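You operate a simulated robot arm through the tools that you are given. There is no shell and no other tool. Be economical: measure what you need, move in short steps, check, and stop when the job is done.

The job below is to be done with a simulated robot arm. You get a single attempt, and the scene is never put back.

TASK
Lock the blue fence fully in and push the yellow block against it.
Fine: the red fence knob frees and locks it; the block lies on the fence's outer side.

Only the result counts: the job must be done as asked and must still hold three seconds after the hand-in. Knocking over, shifting, dropping, spilling or breaking anything else fails it.

THE ROBOT
A 7-joint arm with a two-finger parallel gripper, fixed in place. Base frame: the origin is at the foot of the arm, x ahead of it, y to its left, z up; the work surface is at about z = 0.88. Readings come in m, rad, newtons and seconds.
With the tool pointing down near the work surface it reaches from about 0.28 to 0.72 m from the base axis. Its first joint turns from -2.897 to 2.897 rad. Payload 1.57 kg.
The TCP is the grasp point between the finger pads, 0.03 m short of the fingertips. In the tool frame z runs along the fingers and y along their closing line. Largest opening 0.08 m; finger width 0.017, thickness 0.012; the body of the gripper, 0.04 by 0.082 m, starts 0.08 m behind the TCP.
Orientation is told as [roll, pitch, yaw] about the base's x, y, z axes, in that order, counted from this pose: with the fingers straight down and closing along the base's y, the tool's x points along the base's -x, its y along +y and its z along -z.

THE INTERFACE
- The arm moves only by the tool send_rows. Its argument "deltas" is a list of rows, each a list of 7 numbers: the turn, a rotation vector about the base's x, y, z in degrees, then the shift along the base's x, y, z in cm, then the gripper command, from -1 (shut) to 1 (fully open), values between in proportion. In form: [[wx, wy, wz, dx, dy, dz, gripper], ...]. A call has 1 to 12 rows; each row shifts and turns the commanded pose from where the row before left it. Rows are played at 5 a second. More than 0.05 m and 0.15 rad between two rows, or a gripper value outside its range, and nothing of the call is played. Where a pose cannot be reached the arm comes as near as it can. A force on the tool above 60 N (or 10 N above the force at the start of the call, whichever is more), or a blocked arm, ends the call early, and 0.2 s more pass. Each finger travels about 0.072 m/s and halts on what it meets, pressing with about 28 N; the grip force reading is that of the motor and also rises with nothing between the fingers. The clock runs only during rows and for 0.2 s after the last one: add rows that do not move to give the fingers time. It gives the time, the measured TCP pose, the force on the tool (base axes), the opening and the grip force at its end, in the units of the frame above (readings bear some noise), with the torque about the TCP (base axes, N m) and any sound that the robot's microphone picked up.
- Cameras (640 x 400 px; columns grow to the right, rows downward): "scene" is fixed at [0.219, 0.6498, 1.4547]; the picture's right is [-0.89, -0.45, 0.00], its down [-0.32, 0.63, -0.70] and it looks along [0.32, -0.63, -0.71] (base axes); focal length 270 px, centre (320, 200). "wrist" rides on the gripper at [0.072, -0.007, -0.122] in the tool frame; the picture's right is [0.09, 1.00, 0.00], its down [-0.84, 0.08, -0.54] and it looks along [-0.54, 0.05, 0.84] (tool axes); focal length 238 px, centre (320, 200). There is no depth. A picture from a camera that has moved, and an enlarged one, comes with that camera's place and axes in the base frame and with its lens.
- camera(camera): a new picture of that camera. It takes no simulated time.
- move_column(by): slides the trunk up (or, below 0, down) by that many m; the arm rides with it, the base frame stays. It gives what a move gives, with no picture.
- inspect(camera, box): a new picture of the part [left, top, right, bottom] of that camera's present view, enlarged. It takes no simulated time.
- close_job(): hands the job in; it is judged then, once.

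Work in short steps. Places have to be worked out from the pictures, the camera data and where the tool is seen: move nearer, look again, correct. Check each grasp and each placing, and mend what went wrong. Open the gripper and draw the arm clear of the work before you hand the job in, unless the task says otherwise; then end with one line.

The tools are called after "Call:" as a command line: name --pt "numbers of a row" for each row, then --argument value for the rest, lists and objects as JSON in quotes. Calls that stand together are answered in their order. send_rows: Moves the arm, as the interface text tells. Its arguments: {"type":"object","properties":{"deltas":{"type":"array"}},"required":["deltas"]} The other tools are called the same way: move_column (by) slides the trunk up or down; camera (camera) takes a picture; inspect (camera, box) takes an enlarged picture of a part of a camera's view; close_job () hands the job in.

At the start:

```text
t: 0.0
tool_pos: [0.3963, 0.215, 1.219]
orientation: [0.001, -0.001, 0.0]
wrist_force: [-0.6, -0.1, -0.6]
ft_torque: [0.03, 0.0, 0.01]
grip_width: 0.0802
finger_force: 0.1
trunk travel left (down, up): [-0.425, 0.055]
```

scene: 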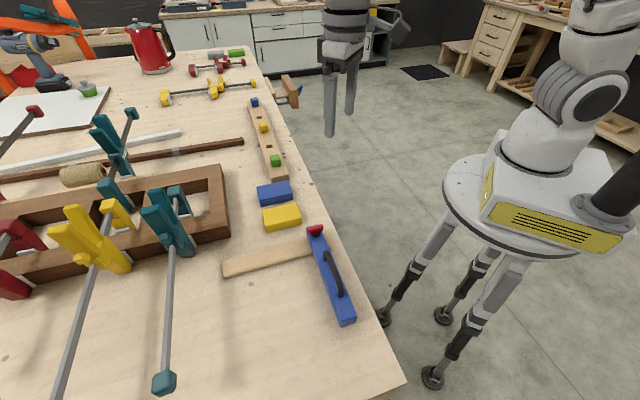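
wrist: 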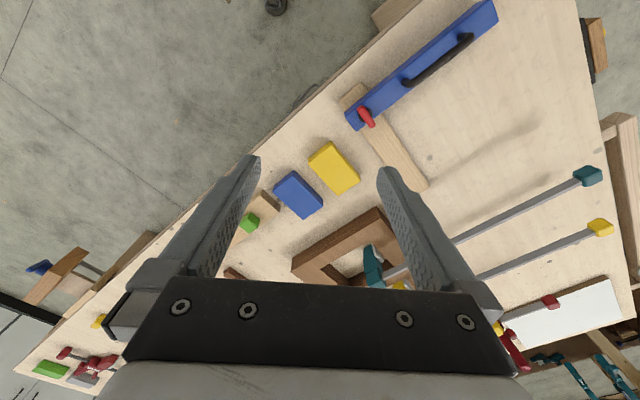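

The blue fence with a black handle and red knob sits near the table edge on a wooden rail. I'll enlarge it in both views.

Call:
inspect --camera "scene" --box '[200, 160, 400, 340]'

Call:
inspect --camera "wrist" --box '[260, 0, 520, 220]'

```text
2.22 times, centred on (300, 250) of scene
camera zoom: at [0.219, 0.6498, 1.4547], right [-0.89, -0.45, 0.0], down [-0.32, 0.63, -0.7], along [0.32, -0.63, -0.71], focal length 600 px, centre (364, 89)
```

zoom: 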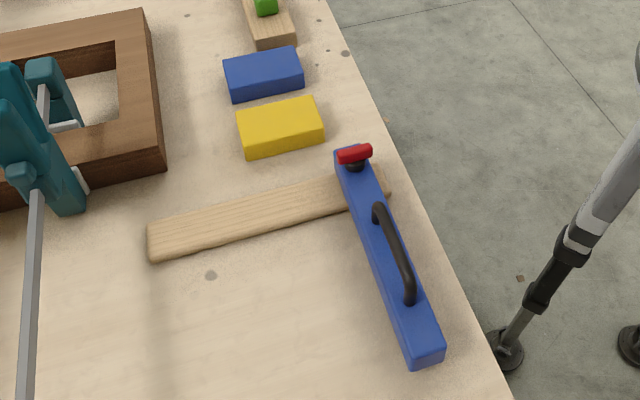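

```text
1.82 times, centred on (390, 110) of wrist
camera zoom: at [0.3238, 0.207, 1.3422], right [-0.09, 1.0, 0.0], down [0.84, 0.08, 0.54], along [0.54, 0.05, -0.84], focal length 433 px, centre (193, 364)
```

zoom: 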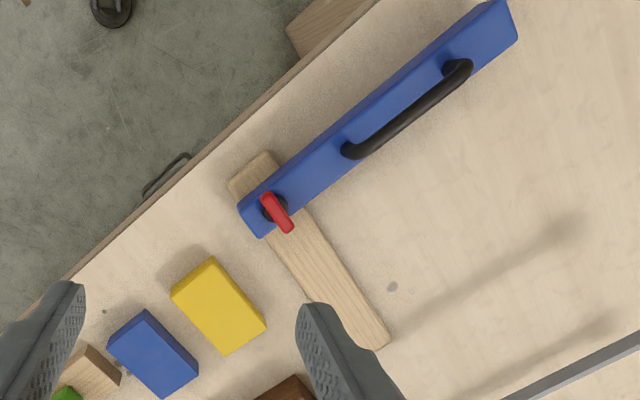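

The fence runs roughly along (-0.69, 0.72) from the knob near (0.41, 0.29), and the rail lies perpendicular to it. I'll turn the tool to align with it and come lower for a better look.

Call:
send_rows --pt "0 0 -7.7 -0.2 1.8 -1.5 1" --pt "0 0 -7.7 -0.2 1.8 -1.5 1" --pt "0 0 -7.7 -0.2 1.8 -1.5 1" --pt "0 0 -7.7 -0.2 1.8 -1.5 1" --pt "0 0 -7.7 -0.2 1.8 -1.5 1" --pt "0 0 -7.7 -0.2 1.8 -1.5 1" --pt "0 0 0 0 0 0 1"

Call:
camera --camera "wrist"

```text
t: 1.6
tool_pos: [0.3841, 0.3238, 1.1297]
orientation: [0.0, 0.0, -0.809]
wrist_force: [-0.2, 0.4, 0.5]
ft_torque: [-0.01, 0.02, 0.01]
grip_width: 0.08
finger_force: 0.1
trunk travel left (down, up): [-0.425, 0.055]
```

```text
taken
camera wrist: at [0.3293, 0.3694, 1.2518], right [0.66, 0.75, 0.0], down [0.63, -0.55, 0.54], along [0.41, -0.36, -0.84], focal length 238 px, centre (320, 200)
```

wrist: 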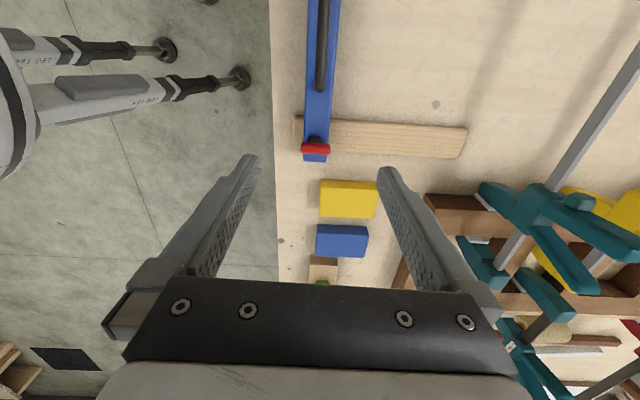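

Right in this view is along the rail, away from the edge. I'll enlarge the fence and knob.

Call:
inspect --camera "wrist" --box '[270, 0, 490, 240]'

Call:
inspect --camera "scene" --box '[250, 190, 370, 280]'

```text
1.67 times, centred on (380, 120) of wrist
camera zoom: at [0.3293, 0.3694, 1.2518], right [0.66, 0.75, 0.0], down [0.63, -0.55, 0.54], along [0.41, -0.36, -0.84], focal length 397 px, centre (220, 333)
```

zoom: 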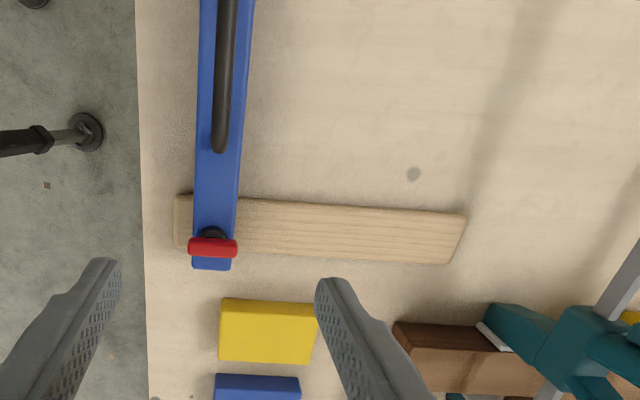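

```text
4.44 times, centred on (310, 235) of scene
camera zoom: at [0.219, 0.6498, 1.4547], right [-0.89, -0.45, 0.0], down [-0.32, 0.63, -0.7], along [0.32, -0.63, -0.71], focal length 1201 px, centre (364, 44)
```

zoom: 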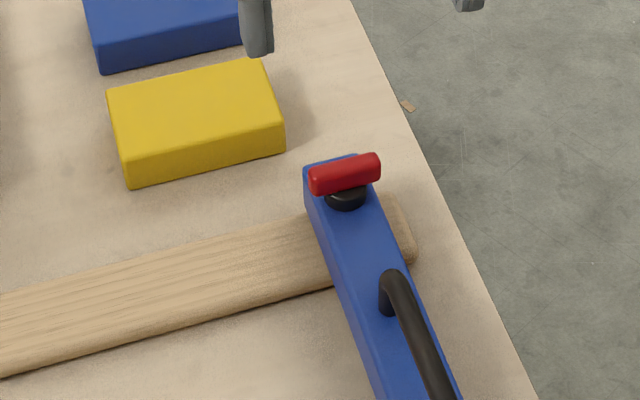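

I need heights, so I'll look at the fence from the side: shift out along the rail and tilt the tool toward the edge.

Call:
send_rows --pt "-5.5 5.8 0 1.6 1.8 -0.6 1" --pt "-5.5 5.8 0 1.6 1.8 -0.6 1" --pt "-5.5 5.8 0 1.6 1.8 -0.6 1" --pt "-5.5 5.8 0 1.6 1.8 -0.6 1" --pt "-5.5 5.8 0 1.6 1.8 -0.6 1" --pt "-5.5 5.8 0 0 0 -0.6 1" --pt "0 0 0 0 0 0 1"

Call:
camera --camera "wrist"

```text
t: 3.2
tool_pos: [0.4365, 0.374, 1.0979]
orientation: [-0.626, 0.003, -0.808]
wrist_force: [-0.2, -0.6, 0.1]
ft_torque: [0.04, 0.02, 0.0]
grip_width: 0.08
finger_force: 0.1
out of reach, approached as far as the arm can: row 5, 6
trunk travel left (down, up): [-0.425, 0.055]
```

```text
taken
camera wrist: at [0.4354, 0.4698, 1.2022], right [0.52, 0.63, -0.58], down [0.85, -0.34, 0.39], along [0.05, -0.7, -0.71], focal length 238 px, centre (320, 200)
```

wrist: 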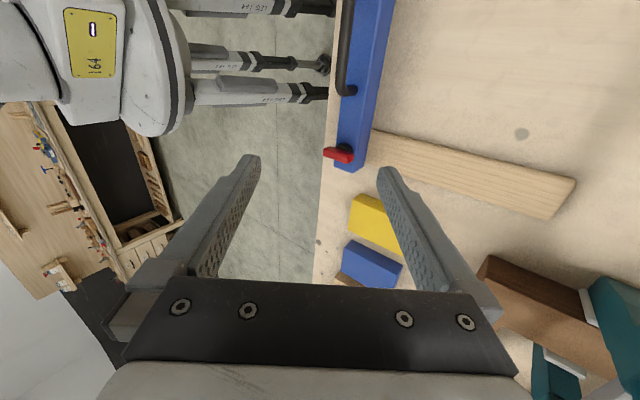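

Call:
inspect --camera "wrist" --box '[310, 60, 450, 200]'

```text
2.86 times, centred on (380, 130) of wrist
camera zoom: at [0.4354, 0.4698, 1.2022], right [0.52, 0.63, -0.58], down [0.85, -0.34, 0.39], along [0.05, -0.7, -0.71], focal length 681 px, centre (149, 400)
```

zoom: 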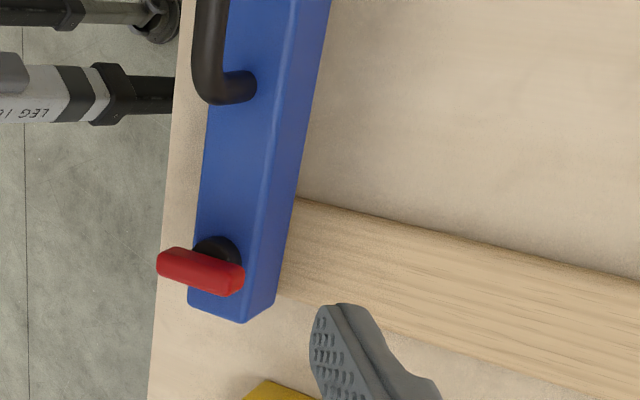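

The knob bar is at about (0.414, 0.286, 0.94), lying across the fence; the fence top is at about 0.93 and its underside at 0.895 on the rail. I'll untilt and go above the knob.

Call:
send_rows --pt "5.5 -5.8 0 -0.5 -1 0 1" --pt "5.5 -5.8 0 -0.5 -1 0 1" --pt "5.5 -5.8 0 -0.5 -1 0 1" --pt "5.5 -5.8 0 0 -1 0 1" --pt "2.6 -2.7 0 0 -1 0 1" --pt "0 0 0 0 -1 0 1" --pt "0 0 0 0 0 0 1"

```text
t: 4.8
tool_pos: [0.4212, 0.3147, 1.0992]
orientation: [-0.001, 0.0, -0.806]
wrist_force: [0.3, -0.5, 0.4]
ft_torque: [-0.01, 0.02, 0.04]
grip_width: 0.0802
finger_force: 0.0
trunk travel left (down, up): [-0.425, 0.055]
```

Upright again at (0.421, 0.315). I now yaw +90° so the fingers close along the fence, across the knob bar, and centre above it.

Call:
send_rows --pt "0 0 8.2 0 -0.3 -0.4 1" --pt "0 0 8.2 0 -0.3 -0.4 1" --pt "0 0 8.2 -0.1 -0.3 -0.4 1" --pt "0 0 8.2 -0.1 -0.3 -0.4 1" --pt "0 0 8.2 -0.1 -0.3 -0.4 1" --pt "0 0 8.2 -0.1 -0.3 -0.4 1" --pt "0 0 8.2 -0.1 -0.3 -0.4 1" --pt "0 0 8.2 -0.1 -0.3 -0.4 1" --pt "0 0 8.2 0 -0.3 -0.4 1" --pt "0 0 8.2 0 -0.1 -0.4 1" --pt "0 0 8.2 0 0 -0.4 1" --pt "0 0 0 0 0 0 1"

Call:
camera --camera "wrist"

Call:
camera --camera "scene"

```text
t: 7.4
tool_pos: [0.4168, 0.287, 1.0555]
orientation: [-0.003, 0.001, 0.769]
wrist_force: [0.4, 0.3, -0.2]
ft_torque: [0.0, 0.02, -0.02]
grip_width: 0.0801
finger_force: 0.0
trunk travel left (down, up): [-0.425, 0.055]
```

```text
taken
camera wrist: at [0.369, 0.2301, 1.1776], right [-0.76, 0.65, 0.0], down [0.55, 0.64, 0.54], along [0.35, 0.41, -0.84], focal length 238 px, centre (320, 200)
```

wrist: 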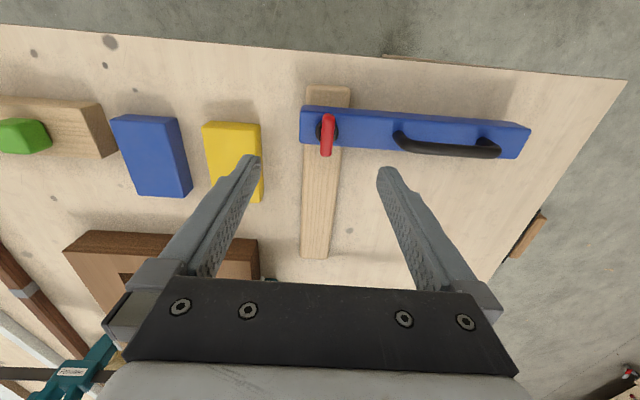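

```text
taken
```

scene: 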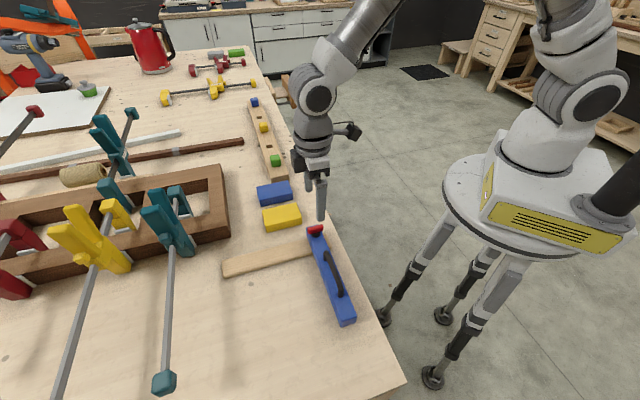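

From this side I'll zoom on the rail, knob and fence for any stops or marks.

Call:
inspect --camera "wrist" --box '[190, 70, 390, 220]'

Call:
inspect --camera "wrist" --box '[285, 75, 385, 165]'

```text
2.67 times, centred on (290, 145) of wrist
camera zoom: at [0.369, 0.2301, 1.1776], right [-0.76, 0.65, 0.0], down [0.55, 0.64, 0.54], along [0.35, 0.41, -0.84], focal length 636 px, centre (400, 347)
```

zoom: 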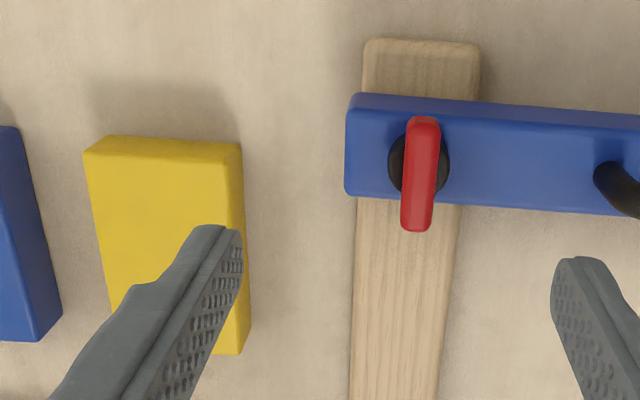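

```text
4.44 times, centred on (335, 120) of wrist
camera zoom: at [0.369, 0.2301, 1.1776], right [-0.76, 0.65, 0.0], down [0.55, 0.64, 0.54], along [0.35, 0.41, -0.84], focal length 1059 px, centre (253, 556)
```

zoom: 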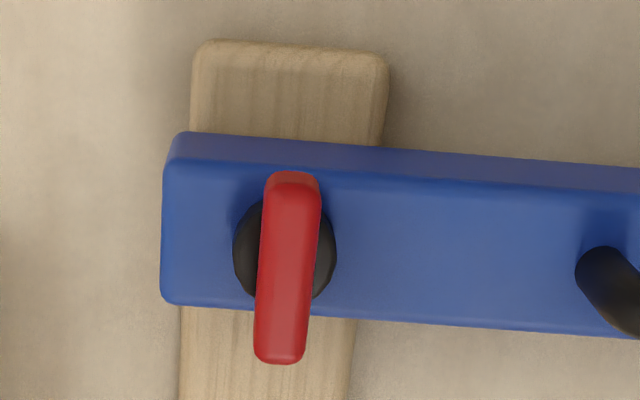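

I'll narrow the gripper to about 4 cm so as to miss the handle, and descend over the knob bar with the fingertips just above the fence top.

Call:
send_rows --pt "0 0 0 -0.1 0 -1.5 0" --pt "0 0 0 -0.1 0 -1.5 0" --pt "0 0 0 0 0 -1.5 0" --pt "0 0 0 0 0 -1.5 0" --pt "0 0 0 0 0 -1.5 0" --pt "0 0 0 0 0 -1.0 0" --pt "0 0 0 0 0 -0.4 0" --pt "0 0 0 0 0 0 0"

Call:
inspect --camera "wrist" --box '[220, 60, 420, 220]'

Call:
inspect --camera "scene" --box '[260, 180, 380, 280]'

```text
t: 9.2
tool_pos: [0.4144, 0.2862, 0.967]
orientation: [-0.002, 0.001, 0.768]
wrist_force: [-0.3, 0.3, -0.3]
ft_torque: [0.0, 0.01, -0.02]
grip_width: 0.0402
finger_force: 0.0
trunk travel left (down, up): [-0.425, 0.055]
```

```text
2.50 times, centred on (320, 140) of wrist
camera zoom: at [0.367, 0.2301, 1.0887], right [-0.76, 0.65, 0.0], down [0.55, 0.64, 0.54], along [0.35, 0.41, -0.84], focal length 596 px, centre (320, 350)
```

zoom: 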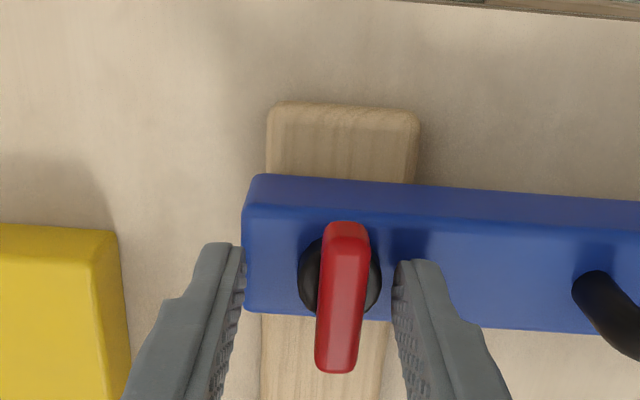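

```text
4.00 times, centred on (320, 230) of scene
camera zoom: at [0.219, 0.6498, 1.4547], right [-0.89, -0.45, 0.0], down [-0.32, 0.63, -0.7], along [0.32, -0.63, -0.71], focal length 1081 px, centre (320, 80)
```

zoom: 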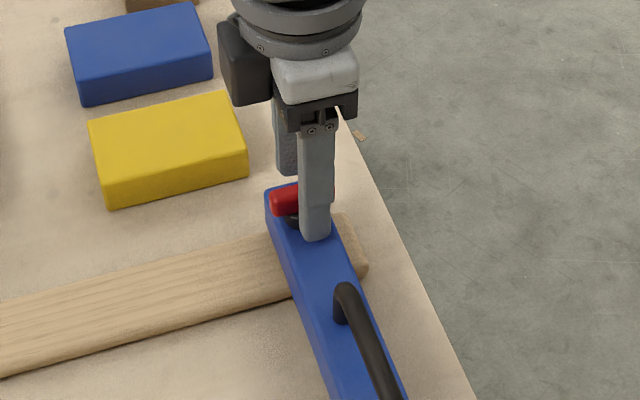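

The fingers straddle the knob; its axis looks about 5 mm further along the fence. I shift to that and close.

Call:
send_rows --pt "0 0 0 -0.3 0.4 0 0" --pt "0 0 0 0 0 0 -0.5" --pt "0 0 0 0 0 0 -0.8" --pt "0 0 0 0 0 0 -1" --pt "0 0 0 0 0 0 -1"

Call:
inspect --camera "wrist" --box '[220, 60, 420, 220]'

```text
t: 10.4
tool_pos: [0.4112, 0.2912, 0.9661]
orientation: [-0.001, -0.001, 0.769]
wrist_force: [-3.3, 3.1, -0.3]
ft_torque: [0.12, 0.0, 0.03]
grip_width: 0.0223
finger_force: 34.9
trunk travel left (down, up): [-0.425, 0.055]
```

```text
2.50 times, centred on (320, 140) of wrist
camera zoom: at [0.3634, 0.2345, 1.0888], right [-0.76, 0.65, 0.0], down [0.55, 0.64, 0.54], along [0.35, 0.41, -0.84], focal length 596 px, centre (320, 350)
```

zoom: 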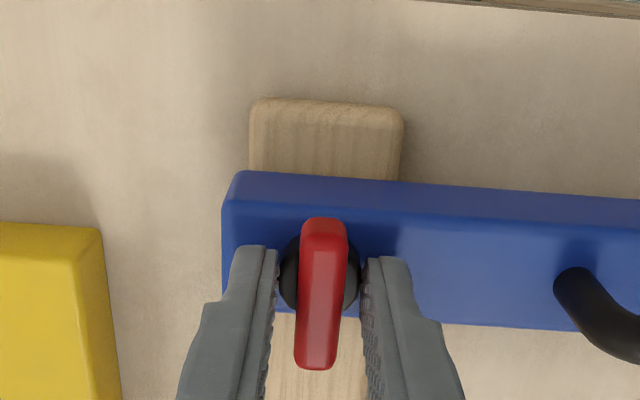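

The width of 22 mm says I've caught the black hub, not the bar. I open a little, rise 1.2 cm and close again.

Call:
send_rows --pt "0 0 0 0 0 0 0" --pt "0 0 0 0 0 0 0" --pt "0 0 0 0 0 1.2 0" --pt "0 0 0 0 0 0 -0.5" --pt "0 0 0 0 0 0 -0.8" --pt "0 0 0 0 0 0 -1" --pt "0 0 0 0 0 0 -1"

Call:
inspect --camera "wrist" --box '[220, 60, 420, 220]'

```text
t: 12.0
tool_pos: [0.4105, 0.2908, 0.9772]
orientation: [-0.001, 0.0, 0.769]
wrist_force: [-1.6, 0.8, -1.5]
ft_torque: [0.27, 0.06, 0.47]
grip_width: 0.0116
finger_force: 28.9
trunk travel left (down, up): [-0.425, 0.055]
```

```text
2.50 times, centred on (320, 140) of wrist
camera zoom: at [0.3634, 0.2344, 1.1007], right [-0.76, 0.65, 0.0], down [0.55, 0.64, 0.54], along [0.35, 0.41, -0.84], focal length 596 px, centre (320, 350)
```

zoom: 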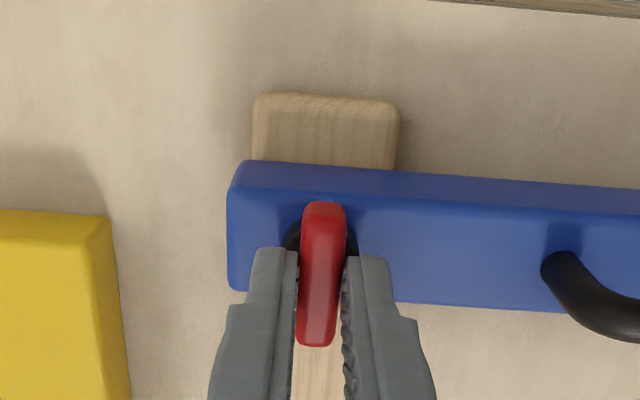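

The bar is gripped (11.6 mm). I'll try a small turn one way to see whether it yields.

Call:
send_rows --pt "0 0 5 0 0 0 -1" --pt "0 0 5 0 0 0 -1" --pt "0 0 0 0 0 0 -1"

Call:
inspect --camera "wrist" --box '[220, 60, 420, 220]'

```text
t: 12.8
tool_pos: [0.4113, 0.2908, 0.9779]
orientation: [0.0, -0.002, 0.945]
wrist_force: [-3.2, 3.9, -1.0]
ft_torque: [0.32, -0.06, -0.03]
grip_width: 0.0117
finger_force: 29.0
trunk travel left (down, up): [-0.425, 0.055]
```

```text
2.50 times, centred on (320, 140) of wrist
camera zoom: at [0.3737, 0.2269, 1.1007], right [-0.86, 0.51, 0.0], down [0.43, 0.72, 0.54], along [0.28, 0.47, -0.84], focal length 596 px, centre (320, 350)
```

zoom: 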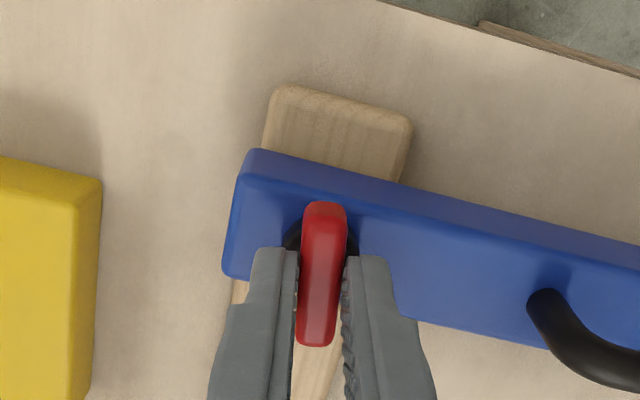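

The knob turns freely this way. I continue the same way in steps.

Call:
send_rows --pt "0 0 7 0 0 0 -1" --pt "0 0 7 0 0 0 -1" --pt "0 0 7 0 0 0 -1" --pt "0 0 7 0 0 0 -1" --pt "0 0 0 0 0 0 -1"

Call:
inspect --camera "wrist" --box '[220, 60, 420, 220]'

```text
t: 14.0
tool_pos: [0.4112, 0.2896, 0.9778]
orientation: [-0.001, -0.002, 1.433]
wrist_force: [-2.9, 3.8, -3.9]
ft_torque: [0.44, 0.03, 0.03]
grip_width: 0.012
finger_force: 29.0
trunk travel left (down, up): [-0.425, 0.055]
```

```text
2.50 times, centred on (320, 140) of wrist
camera zoom: at [0.4077, 0.2165, 1.1008], right [-1.0, 0.05, 0.0], down [0.04, 0.84, 0.54], along [0.03, 0.54, -0.84], focal length 596 px, centre (320, 350)
```

zoom: 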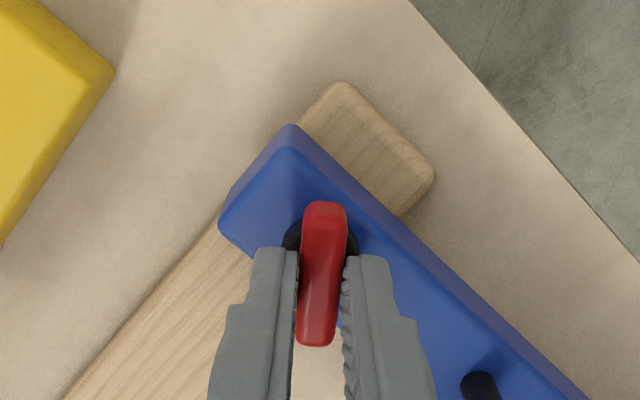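

Still free at 38°. I continue, watching the torque.

Call:
send_rows --pt "0 0 7 0 0 0 -1" --pt "0 0 7 0 0 0 -1" --pt "0 0 7 0 0 0 -1" --pt "0 0 0 0 0 0 -1"

Call:
send_rows --pt "0 0 6 0 0 0 -1" --pt "0 0 6 0 0 0 -1" --pt "0 0 0 0 0 0 -1"

Call:
inspect --camera "wrist" --box '[220, 60, 420, 220]'

```text
t: 15.0
tool_pos: [0.4122, 0.29, 0.9774]
orientation: [-0.002, 0.002, 1.8]
wrist_force: [1.1, 4.1, -3.7]
ft_torque: [-0.16, -0.06, -0.03]
grip_width: 0.0117
finger_force: 29.0
trunk travel left (down, up): [-0.425, 0.055]
```

```text
t: 15.8
tool_pos: [0.4122, 0.2905, 0.9778]
orientation: [-0.002, 0.001, 2.009]
wrist_force: [4.6, 3.1, -5.1]
ft_torque: [-0.3, -0.3, 0.02]
grip_width: 0.0121
finger_force: 29.1
trunk travel left (down, up): [-0.425, 0.055]
```

```text
2.50 times, centred on (320, 140) of wrist
camera zoom: at [0.4483, 0.2264, 1.1008], right [-0.86, -0.51, 0.0], down [-0.43, 0.72, 0.54], along [-0.27, 0.47, -0.84], focal length 596 px, centre (320, 350)
```

zoom: 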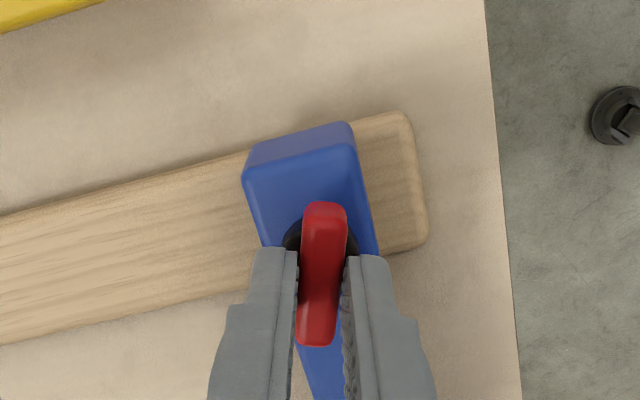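

At 71° and still free, with no click. I go on in small steps.

Call:
send_rows --pt "0 0 5 0 0 0 -1" --pt "0 0 5 0 0 0 -1" --pt "0 0 0 0 0 0 -1"

Call:
send_rows --pt "0 0 4 0 0 0 -1" --pt "0 0 4 0 0 0 -1" --pt "0 0 0 0 0 0 -1"

Call:
inspect --camera "wrist" --box '[220, 60, 420, 220]'

Call:
inspect --camera "scene" --box '[210, 180, 390, 330]'

```text
t: 16.6
tool_pos: [0.4119, 0.2909, 0.977]
orientation: [-0.002, 0.001, 2.183]
wrist_force: [7.7, 4.0, -5.1]
ft_torque: [-0.15, -0.36, -0.01]
grip_width: 0.0116
finger_force: 29.2
trunk travel left (down, up): [-0.425, 0.055]
```

```text
t: 17.4
tool_pos: [0.4137, 0.291, 0.9788]
orientation: [-0.002, 0.001, 2.322]
wrist_force: [11.2, 3.5, -4.5]
ft_torque: [0.0, -0.31, -0.03]
grip_width: 0.0118
finger_force: 28.8
trunk travel left (down, up): [-0.425, 0.055]
```

```text
2.50 times, centred on (320, 140) of wrist
camera zoom: at [0.4661, 0.2408, 1.1008], right [-0.66, -0.75, 0.0], down [-0.63, 0.56, 0.54], along [-0.4, 0.36, -0.84], focal length 596 px, centre (320, 350)
```

zoom: 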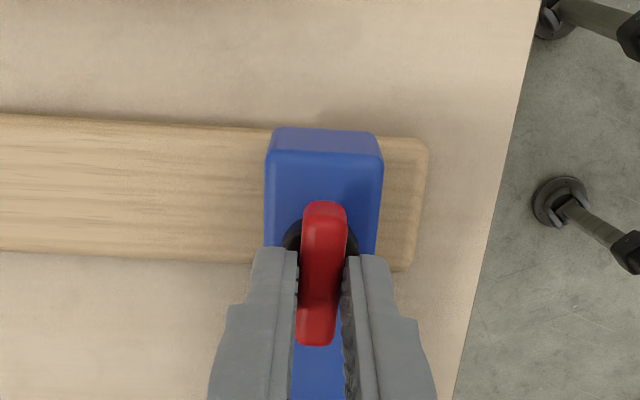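

```text
2.67 times, centred on (300, 255) of scene
camera zoom: at [0.219, 0.6498, 1.4547], right [-0.89, -0.45, 0.0], down [-0.32, 0.63, -0.7], along [0.32, -0.63, -0.71], focal length 720 px, centre (373, 53)
```

zoom: 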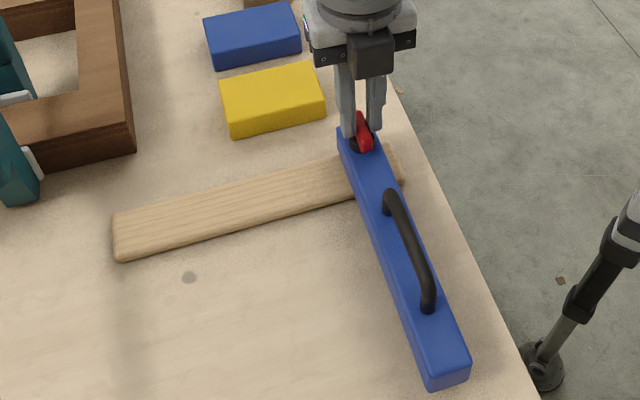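

The knob is now in line with the fence (about 89°). I test whether the fence is free by nudging the gripped knob towards the table edge.

Call:
send_rows --pt "0 0 0 -0.35 -0.35 0 -1" --pt "0 0 0 -0.35 -0.35 0 -1" --pt "0 0 0 0 0 0 -1"

Call:
inspect --camera "scene" --box '[210, 180, 390, 330]'

```text
t: 18.2
tool_pos: [0.4119, 0.2904, 0.978]
orientation: [-0.018, -0.004, 2.32]
wrist_force: [36.9, 30.6, -18.1]
ft_torque: [0.27, -1.16, -0.06]
grip_width: 0.0118
finger_force: 29.3
trunk travel left (down, up): [-0.425, 0.055]
```

```text
2.67 times, centred on (300, 255) of scene
camera zoom: at [0.219, 0.6498, 1.4547], right [-0.89, -0.45, 0.0], down [-0.32, 0.63, -0.7], along [0.32, -0.63, -0.71], focal length 720 px, centre (373, 53)
```

zoom: 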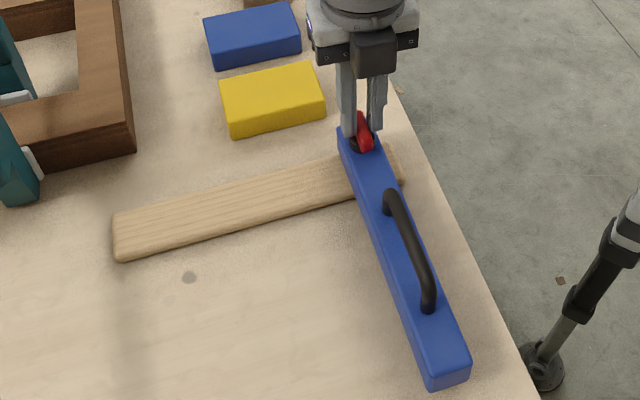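

It does not yield towards the edge (48 N, no movement). I try the other way along the rail.

Call:
send_rows --pt "0 0 0 0.35 0.35 0 -1" --pt "0 0 0 0.35 0.35 0 -1" --pt "0 0 0 0.3 0.3 0 -1" --pt "0 0 0 0 0 0 -1"

Call:
send_rows --pt "0 0 0 0.35 0.35 0 -1" --pt "0 0 0 0.3 0.3 0 -1" --pt "0 0 0 0 0 0 -1"

Call:
inspect --camera "scene" --box '[210, 180, 390, 330]'

```text
t: 19.2
tool_pos: [0.4133, 0.2913, 0.9774]
orientation: [0.002, 0.0, 2.321]
wrist_force: [0.3, -2.8, 10.4]
ft_torque: [0.11, 0.29, -0.04]
grip_width: 0.0116
finger_force: 29.3
trunk travel left (down, up): [-0.425, 0.055]
```

```text
t: 20.0
tool_pos: [0.4216, 0.2982, 0.9788]
orientation: [0.001, 0.001, 2.322]
wrist_force: [2.4, -4.7, 8.7]
ft_torque: [-0.61, -0.4, 0.01]
grip_width: 0.0116
finger_force: 29.0
trunk travel left (down, up): [-0.425, 0.055]
```

```text
2.67 times, centred on (300, 255) of scene
camera zoom: at [0.219, 0.6498, 1.4547], right [-0.89, -0.45, 0.0], down [-0.32, 0.63, -0.7], along [0.32, -0.63, -0.71], focal length 720 px, centre (373, 53)
```

zoom: 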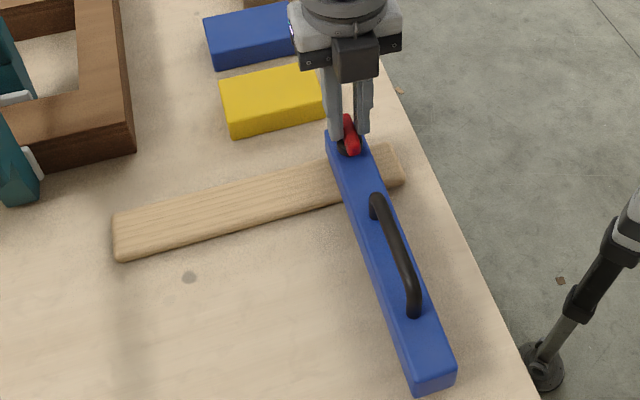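

The fence is free and slides along the rail; its starting place was the edge-side stop. "In" therefore seems to be away from the edge, with the block ending on the edge side. I slide on in short steps, watching the force.

Call:
send_rows --pt "0 0 0 0.7 0.7 0 -1" --pt "0 0 0 0.7 0.7 0 -1" --pt "0 0 0 0.7 0.7 0 -1" --pt "0 0 0 0.7 0.7 0 -1" --pt "0 0 0 0 0 0 -1"

Call:
camera --camera "scene"

```text
t: 21.2
tool_pos: [0.4494, 0.3276, 0.9774]
orientation: [-0.001, 0.001, 2.321]
wrist_force: [4.2, -4.3, 2.9]
ft_torque: [-0.16, -0.1, 0.01]
grip_width: 0.0119
finger_force: 29.0
trunk travel left (down, up): [-0.425, 0.055]
```

```text
taken
```

scene: 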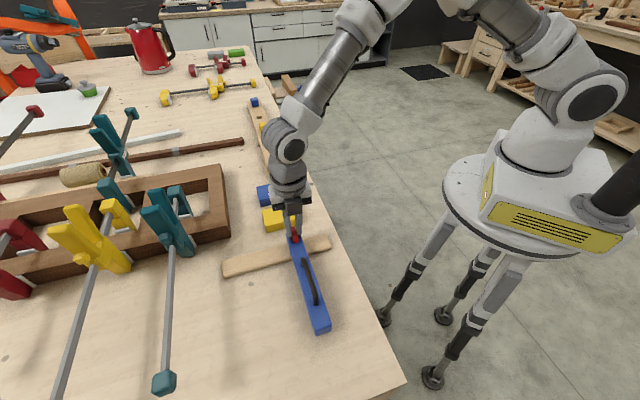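

About 5 cm of travel so far, still free. Continuing.

Call:
send_rows --pt "0 0 0 0.7 0.7 0 -1" --pt "0 0 0 0.7 0.7 0 -1" --pt "0 0 0 0.7 0.7 0 -1" --pt "0 0 0 0.7 0.7 0 -1" --pt "0 0 0 0.7 0.7 0 -1" --pt "0 0 0 0 0 0 -1"

Call:
send_rows --pt "0 0 0 0.6 0.6 0 -1" --pt "0 0 0 0.6 0.6 0 -1" --pt "0 0 0 0.6 0.6 0 -1" --pt "0 0 0 0.6 0.6 0 -1" --pt "0 0 0 0 0 0 -1"

Call:
camera --camera "scene"

```text
t: 22.6
tool_pos: [0.4847, 0.3617, 0.9784]
orientation: [-0.004, 0.001, 2.321]
wrist_force: [3.8, -3.7, 3.6]
ft_torque: [0.07, 0.07, 0.01]
grip_width: 0.0118
finger_force: 29.6
trunk travel left (down, up): [-0.425, 0.055]
```

```text
t: 23.8
tool_pos: [0.5082, 0.3868, 0.9786]
orientation: [-0.005, 0.001, 2.321]
wrist_force: [4.6, -5.5, 2.4]
ft_torque: [0.17, 0.16, 0.01]
grip_width: 0.0115
finger_force: 29.3
trunk travel left (down, up): [-0.425, 0.055]
```

```text
taken
```

scene: 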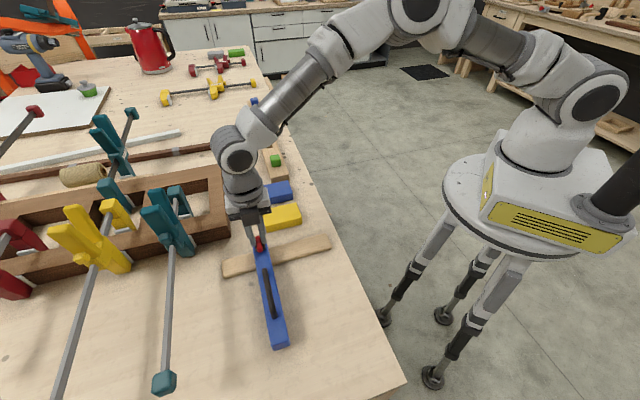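

Now about 13.5 cm along. Continuing in small steps towards the end of the rail.

Call:
send_rows --pt "0 0 0 0.4 0.4 0 -1" --pt "0 0 0 0.4 0.4 0 -1" --pt "0 0 0 0.4 0.4 0 -1" --pt "0 0 0 0.4 0.4 0 -1" --pt "0 0 0 0 0 0 -1"

Call:
send_rows --pt "0 0 0 0.4 0.4 0 -1" --pt "0 0 0 0.4 0.4 0 -1" --pt "0 0 0 0.4 0.4 0 -1" --pt "0 0 0 0 0 0 -1"

Call:
inspect --camera "scene" --box '[180, 180, 360, 360]'

Call:
camera --camera "wrist"

```text
t: 25.0
tool_pos: [0.5241, 0.4014, 0.9793]
orientation: [-0.002, -0.001, 2.32]
wrist_force: [3.7, -4.8, -0.3]
ft_torque: [-0.43, -0.32, -0.01]
grip_width: 0.0118
finger_force: 29.2
trunk travel left (down, up): [-0.425, 0.055]
```

```text
t: 26.0
tool_pos: [0.536, 0.415, 0.9777]
orientation: [-0.001, 0.0, 2.321]
wrist_force: [4.2, -3.5, -2.8]
ft_torque: [-0.26, -0.16, 0.0]
grip_width: 0.0117
finger_force: 29.4
trunk travel left (down, up): [-0.425, 0.055]
```

```text
2.22 times, centred on (270, 270) of scene
camera zoom: at [0.219, 0.6498, 1.4547], right [-0.89, -0.45, 0.0], down [-0.32, 0.63, -0.7], along [0.32, -0.63, -0.71], focal length 600 px, centre (431, 44)
```

zoom: 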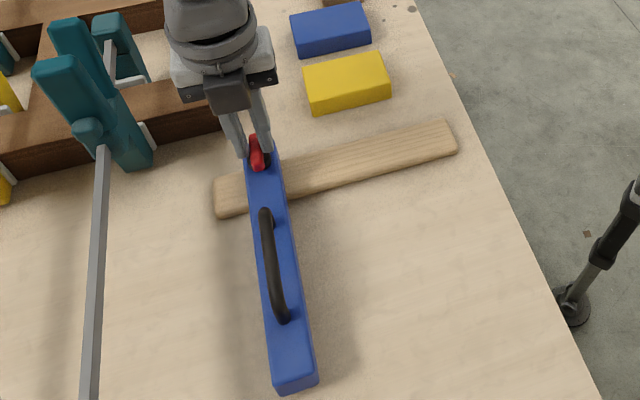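

```text
taken
camera wrist: at [0.5898, 0.3647, 1.1008], right [-0.67, -0.75, 0.0], down [-0.63, 0.56, 0.54], along [-0.4, 0.36, -0.84], focal length 238 px, centre (320, 200)
```

wrist: 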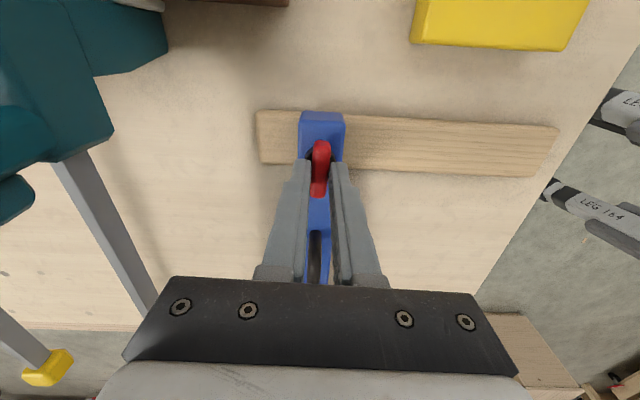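

Roughly 3 cm of rail left; continue towards the stop.

Call:
send_rows --pt "0 0 0 0.3 0.3 0 -1" --pt "0 0 0 0.3 0.3 0 -1" --pt "0 0 0 0.3 0.3 0 -1" --pt "0 0 0 0 0 0 -1"

Call:
inspect --camera "scene" --box '[180, 180, 360, 360]'

```text
t: 27.0
tool_pos: [0.5455, 0.4242, 0.9783]
orientation: [0.0, 0.0, 2.322]
wrist_force: [2.8, -4.3, -1.3]
ft_torque: [-0.11, -0.04, -0.01]
grip_width: 0.0118
finger_force: 29.2
trunk travel left (down, up): [-0.425, 0.055]
```

```text
2.22 times, centred on (270, 270) of scene
camera zoom: at [0.219, 0.6498, 1.4547], right [-0.89, -0.45, 0.0], down [-0.32, 0.63, -0.7], along [0.32, -0.63, -0.71], focal length 600 px, centre (431, 44)
```

zoom: 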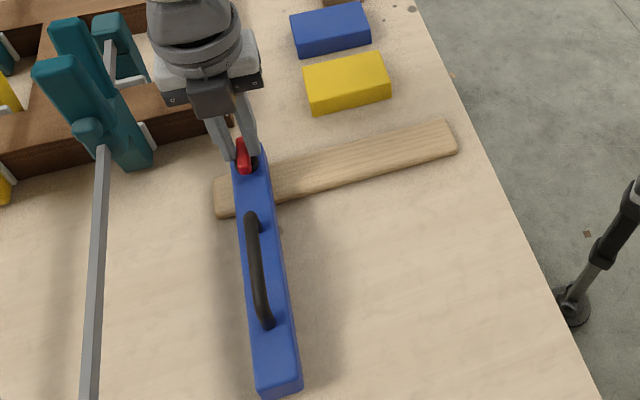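

Call:
send_rows --pt "0 0 0 0.25 0.25 0 -1" --pt "0 0 0 0.25 0.25 0 -1" --pt "0 0 0 0.25 0.25 0 -1" --pt "0 0 0 0 0 0 -1"

Call:
inspect --camera "scene" --box '[180, 180, 360, 360]'

```text
t: 28.0
tool_pos: [0.5523, 0.4312, 0.9792]
orientation: [-0.002, -0.002, 2.322]
wrist_force: [1.6, -3.8, -1.1]
ft_torque: [0.05, 0.23, -0.02]
grip_width: 0.0119
finger_force: 29.5
trunk travel left (down, up): [-0.425, 0.055]
```

```text
2.22 times, centred on (270, 270) of scene
camera zoom: at [0.219, 0.6498, 1.4547], right [-0.89, -0.45, 0.0], down [-0.32, 0.63, -0.7], along [0.32, -0.63, -0.71], focal length 600 px, centre (431, 44)
```

zoom: 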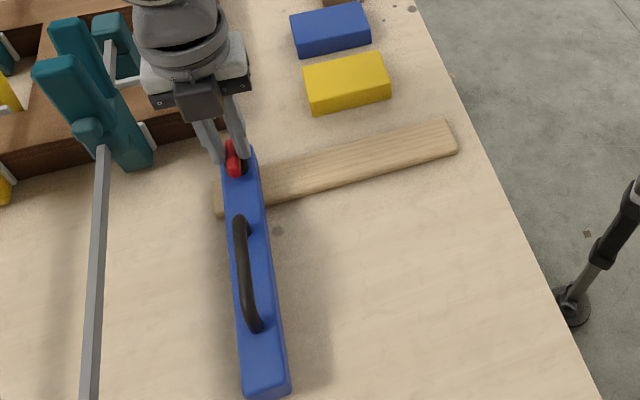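

Nearly 20 cm travelled with no stop yet, though the rail end is close. I go on in 2 mm steps.

Call:
send_rows --pt "0 0 0 0.15 0.15 0 -1" --pt "0 0 0 0.15 0.15 0 -1" --pt "0 0 0 0 0 0 -1"

Call:
camera --camera "wrist"

```text
t: 28.8
tool_pos: [0.5538, 0.4315, 0.979]
orientation: [0.003, 0.0, 2.32]
wrist_force: [-9.7, -14.1, 0.3]
ft_torque: [-0.24, 0.44, 0.01]
grip_width: 0.0113
finger_force: 28.8
trunk travel left (down, up): [-0.425, 0.055]
```

```text
taken
camera wrist: at [0.608, 0.3829, 1.1008], right [-0.67, -0.75, 0.0], down [-0.63, 0.56, 0.54], along [-0.41, 0.36, -0.84], focal length 238 px, centre (320, 200)
```

wrist: 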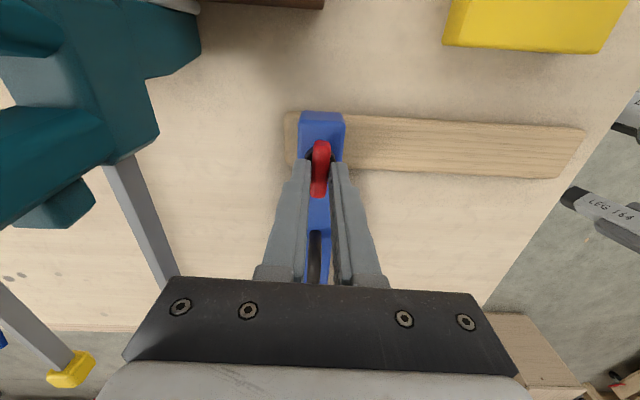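

The stop is reached (17 N pushing back) after 0.20 m of travel. Keeping slight pressure, I turn the knob back 89° to its original, locked position.

Call:
send_rows --pt "0 0 0 0.1 0.1 0 -1" --pt "0 0 -7 0 0 0 -1" --pt "0 0 -7 0 0 0 -1" --pt "0 0 -7 0 0 0 -1" --pt "0 0 -7 0 0 0 -1" --pt "0 0 -7 0 0 0 -1" --pt "0 0 -7 0 0 0 -1" --pt "0 0 0 0 0 0 -1"

Call:
camera --camera "wrist"

```text
t: 30.6
tool_pos: [0.5542, 0.4334, 0.9765]
orientation: [0.006, 0.007, 1.588]
wrist_force: [-20.2, -20.8, -6.7]
ft_torque: [-0.55, 0.41, -0.02]
grip_width: 0.0121
finger_force: 28.7
trunk travel left (down, up): [-0.425, 0.055]
```

```text
taken
camera wrist: at [0.5617, 0.36, 1.1013], right [-0.99, -0.11, 0.01], down [-0.09, 0.84, 0.54], along [-0.06, 0.53, -0.84], focal length 238 px, centre (320, 200)
```

wrist: 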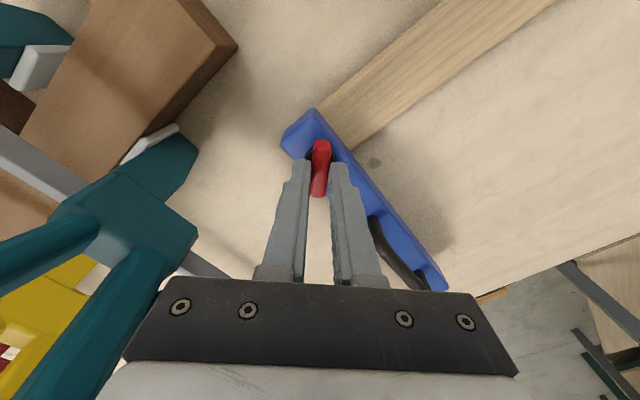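

Turned 42° with the fence held against the stop. The teal clamp looms in view, so I check clearance in the scene picture before continuing.

Call:
inspect --camera "scene" --box '[100, 120, 360, 320]'

```text
2.00 times, centred on (230, 220) of scene
camera zoom: at [0.219, 0.6498, 1.4547], right [-0.89, -0.45, 0.0], down [-0.32, 0.63, -0.7], along [0.32, -0.63, -0.71], focal length 540 px, centre (500, 160)
```

zoom: 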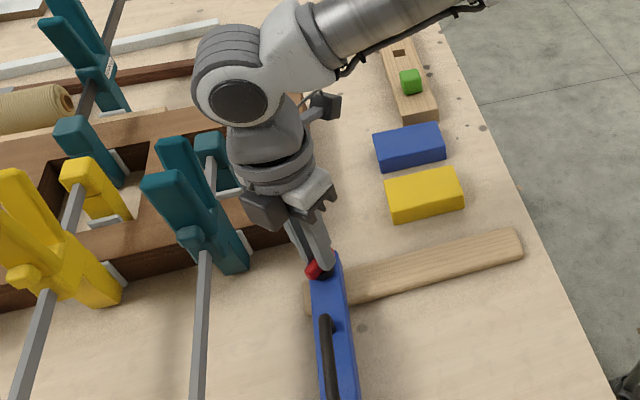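

The clamp is about 6 cm or more beyond the hand, so there is room. I finish turning the knob back.

Call:
send_rows --pt "0 0 -7 0 0 0 -1" --pt "0 0 -7 0 0 0 -1" --pt "0 0 -7 0 0 0 -1" --pt "0 0 -7 0 0 0 -1" --pt "0 0 -7 0 0 0 -1" --pt "0 0 -7 0 0 0 -1" --pt "0 0 -5 0 0 0 -1" --pt "0 0 0 0 0 0 -1"

Call:
camera --camera "wrist"

```text
t: 32.4
tool_pos: [0.5538, 0.435, 0.9786]
orientation: [-0.002, 0.004, 0.768]
wrist_force: [-18.2, -11.6, -4.8]
ft_torque: [-0.32, 0.64, 0.47]
grip_width: 0.0114
finger_force: 29.3
trunk travel left (down, up): [-0.425, 0.055]
```

```text
taken
camera wrist: at [0.5074, 0.3785, 1.1016], right [-0.76, 0.65, 0.0], down [0.55, 0.64, 0.54], along [0.35, 0.41, -0.84], focal length 238 px, centre (320, 200)
```

wrist: 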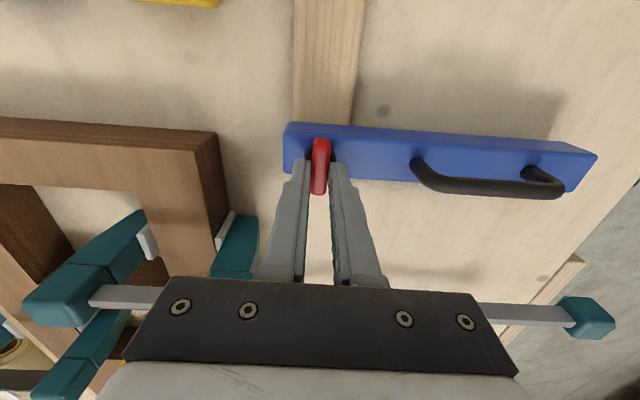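

The torque of 0.47 matches the starting grip, so the knob is at its stop again. I test the lock by pulling back gently.

Call:
send_rows --pt "0 0 0 -0.2 -0.2 0 -1" --pt "0 0 0 -0.2 -0.2 0 -1" --pt "0 0 0 0 0 0 -1"

Call:
send_rows --pt "0 0 0 -0.15 -0.15 0 -1" --pt "0 0 0 -0.15 -0.15 0 -1" --pt "0 0 0 0 0 0 -1"

Call:
inspect --camera "wrist" --box '[220, 60, 420, 220]'

```text
t: 33.2
tool_pos: [0.5535, 0.4336, 0.9793]
orientation: [-0.003, -0.008, 0.768]
wrist_force: [2.2, 9.5, -7.3]
ft_torque: [0.88, -0.51, 0.44]
grip_width: 0.0116
finger_force: 28.9
trunk travel left (down, up): [-0.425, 0.055]
```

```text
t: 34.0
tool_pos: [0.5508, 0.4304, 0.9795]
orientation: [0.0, -0.006, 0.767]
wrist_force: [11.8, 20.5, 3.1]
ft_torque: [0.58, -0.27, 0.49]
grip_width: 0.0115
finger_force: 29.1
trunk travel left (down, up): [-0.425, 0.055]
```

```text
2.50 times, centred on (320, 140) of wrist
camera zoom: at [0.5031, 0.3744, 1.1016], right [-0.76, 0.65, 0.0], down [0.54, 0.64, 0.55], along [0.36, 0.41, -0.84], focal length 596 px, centre (320, 350)
```

zoom: 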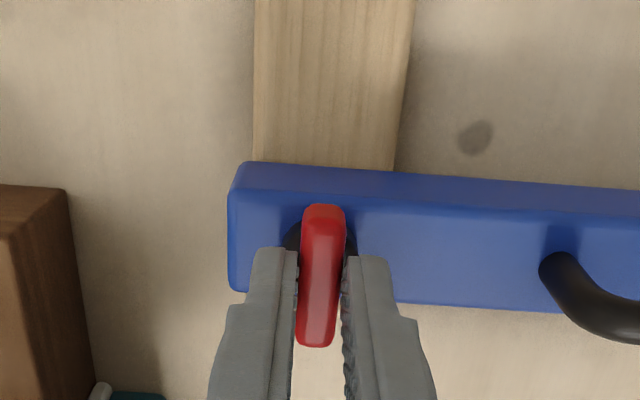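

About 23 N of pull only made the grip slip 2–3 mm along the bar, so it appears locked. I release and rise to look.

Call:
send_rows --pt "0 0 0 0 0 0 0" --pt "0 0 0 0 0 0 0" --pt "0 0 0 0 0 2 0" --pt "0 0 0 0 0 3 0" --pt "0 0 0 -1 -1 3 0" --pt "0 0 0 -2 -2 0 1" --pt "0 0 0 0 0 0 1"

Call:
camera --camera "wrist"

Call:
inspect --camera "scene" --box '[180, 180, 360, 360]'

```text
t: 35.6
tool_pos: [0.5189, 0.3975, 1.0588]
orientation: [-0.002, 0.001, 0.766]
wrist_force: [0.2, 0.1, 0.3]
ft_torque: [0.01, 0.01, -0.02]
grip_width: 0.0801
finger_force: 0.1
trunk travel left (down, up): [-0.425, 0.055]
```

```text
taken
camera wrist: at [0.4722, 0.3414, 1.1812], right [-0.76, 0.65, 0.0], down [0.55, 0.64, 0.54], along [0.35, 0.41, -0.84], focal length 238 px, centre (320, 200)
```

wrist: 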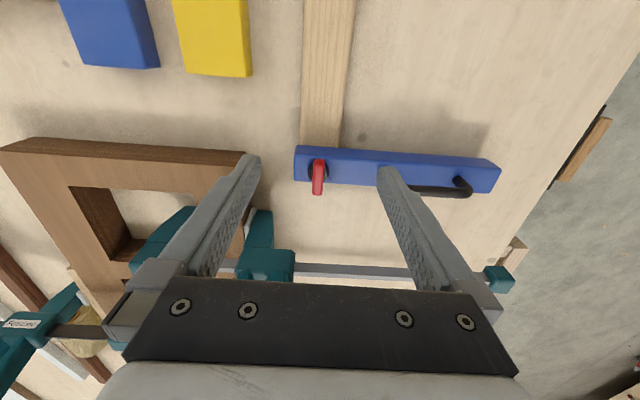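

```text
2.22 times, centred on (270, 270) of scene
camera zoom: at [0.219, 0.6498, 1.4547], right [-0.89, -0.45, 0.0], down [-0.32, 0.63, -0.7], along [0.32, -0.63, -0.71], focal length 600 px, centre (431, 44)
```

zoom: 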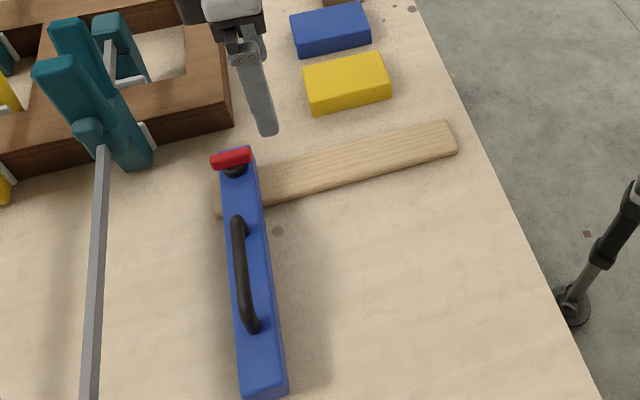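

The fence is in against the stop and locked, with the knob across as at the start. Next is the yellow block, near (0.527, 0.259): the fence stub ends at the rail, so I'll carry the block over the rail to the fence's long part. I move above it for measurement.

Call:
send_rows --pt "0 0 0 0 -3 1 1" --pt "0 0 0 0 -3 1 1" --pt "0 0 0 0 -3 0 1" --pt "0 0 0 0 -3 0 1" --pt "0 0 0 0 -2 0 1" --pt "0 0 0 0 0 0 1"

Call:
camera --camera "wrist"

Call:
inspect --camera "wrist" --box '[200, 60, 400, 240]'

```text
t: 37.0
tool_pos: [0.5197, 0.2579, 1.079]
orientation: [-0.001, -0.001, 0.767]
wrist_force: [0.0, -0.1, 0.0]
ft_torque: [-0.01, 0.01, -0.02]
grip_width: 0.08
finger_force: 0.0
trunk travel left (down, up): [-0.425, 0.055]
```

```text
taken
camera wrist: at [0.472, 0.2011, 1.2013], right [-0.76, 0.65, 0.0], down [0.55, 0.64, 0.54], along [0.35, 0.41, -0.84], focal length 238 px, centre (320, 200)
```

wrist: 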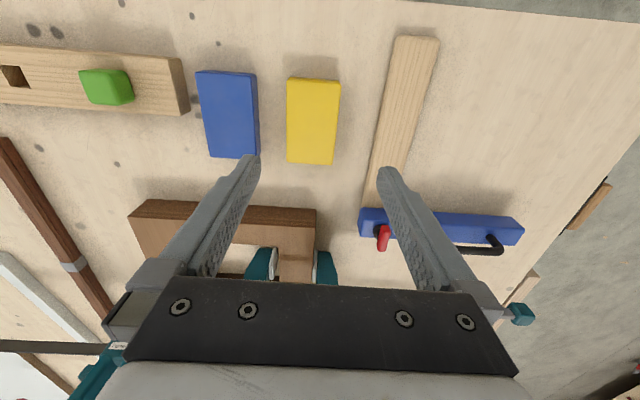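

```text
2.22 times, centred on (300, 150) of wrist
camera zoom: at [0.472, 0.2011, 1.2013], right [-0.76, 0.65, 0.0], down [0.55, 0.64, 0.54], along [0.35, 0.41, -0.84], focal length 530 px, centre (364, 311)
```

zoom: 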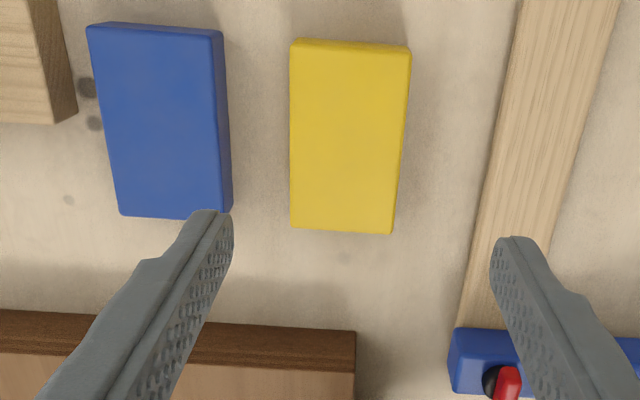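

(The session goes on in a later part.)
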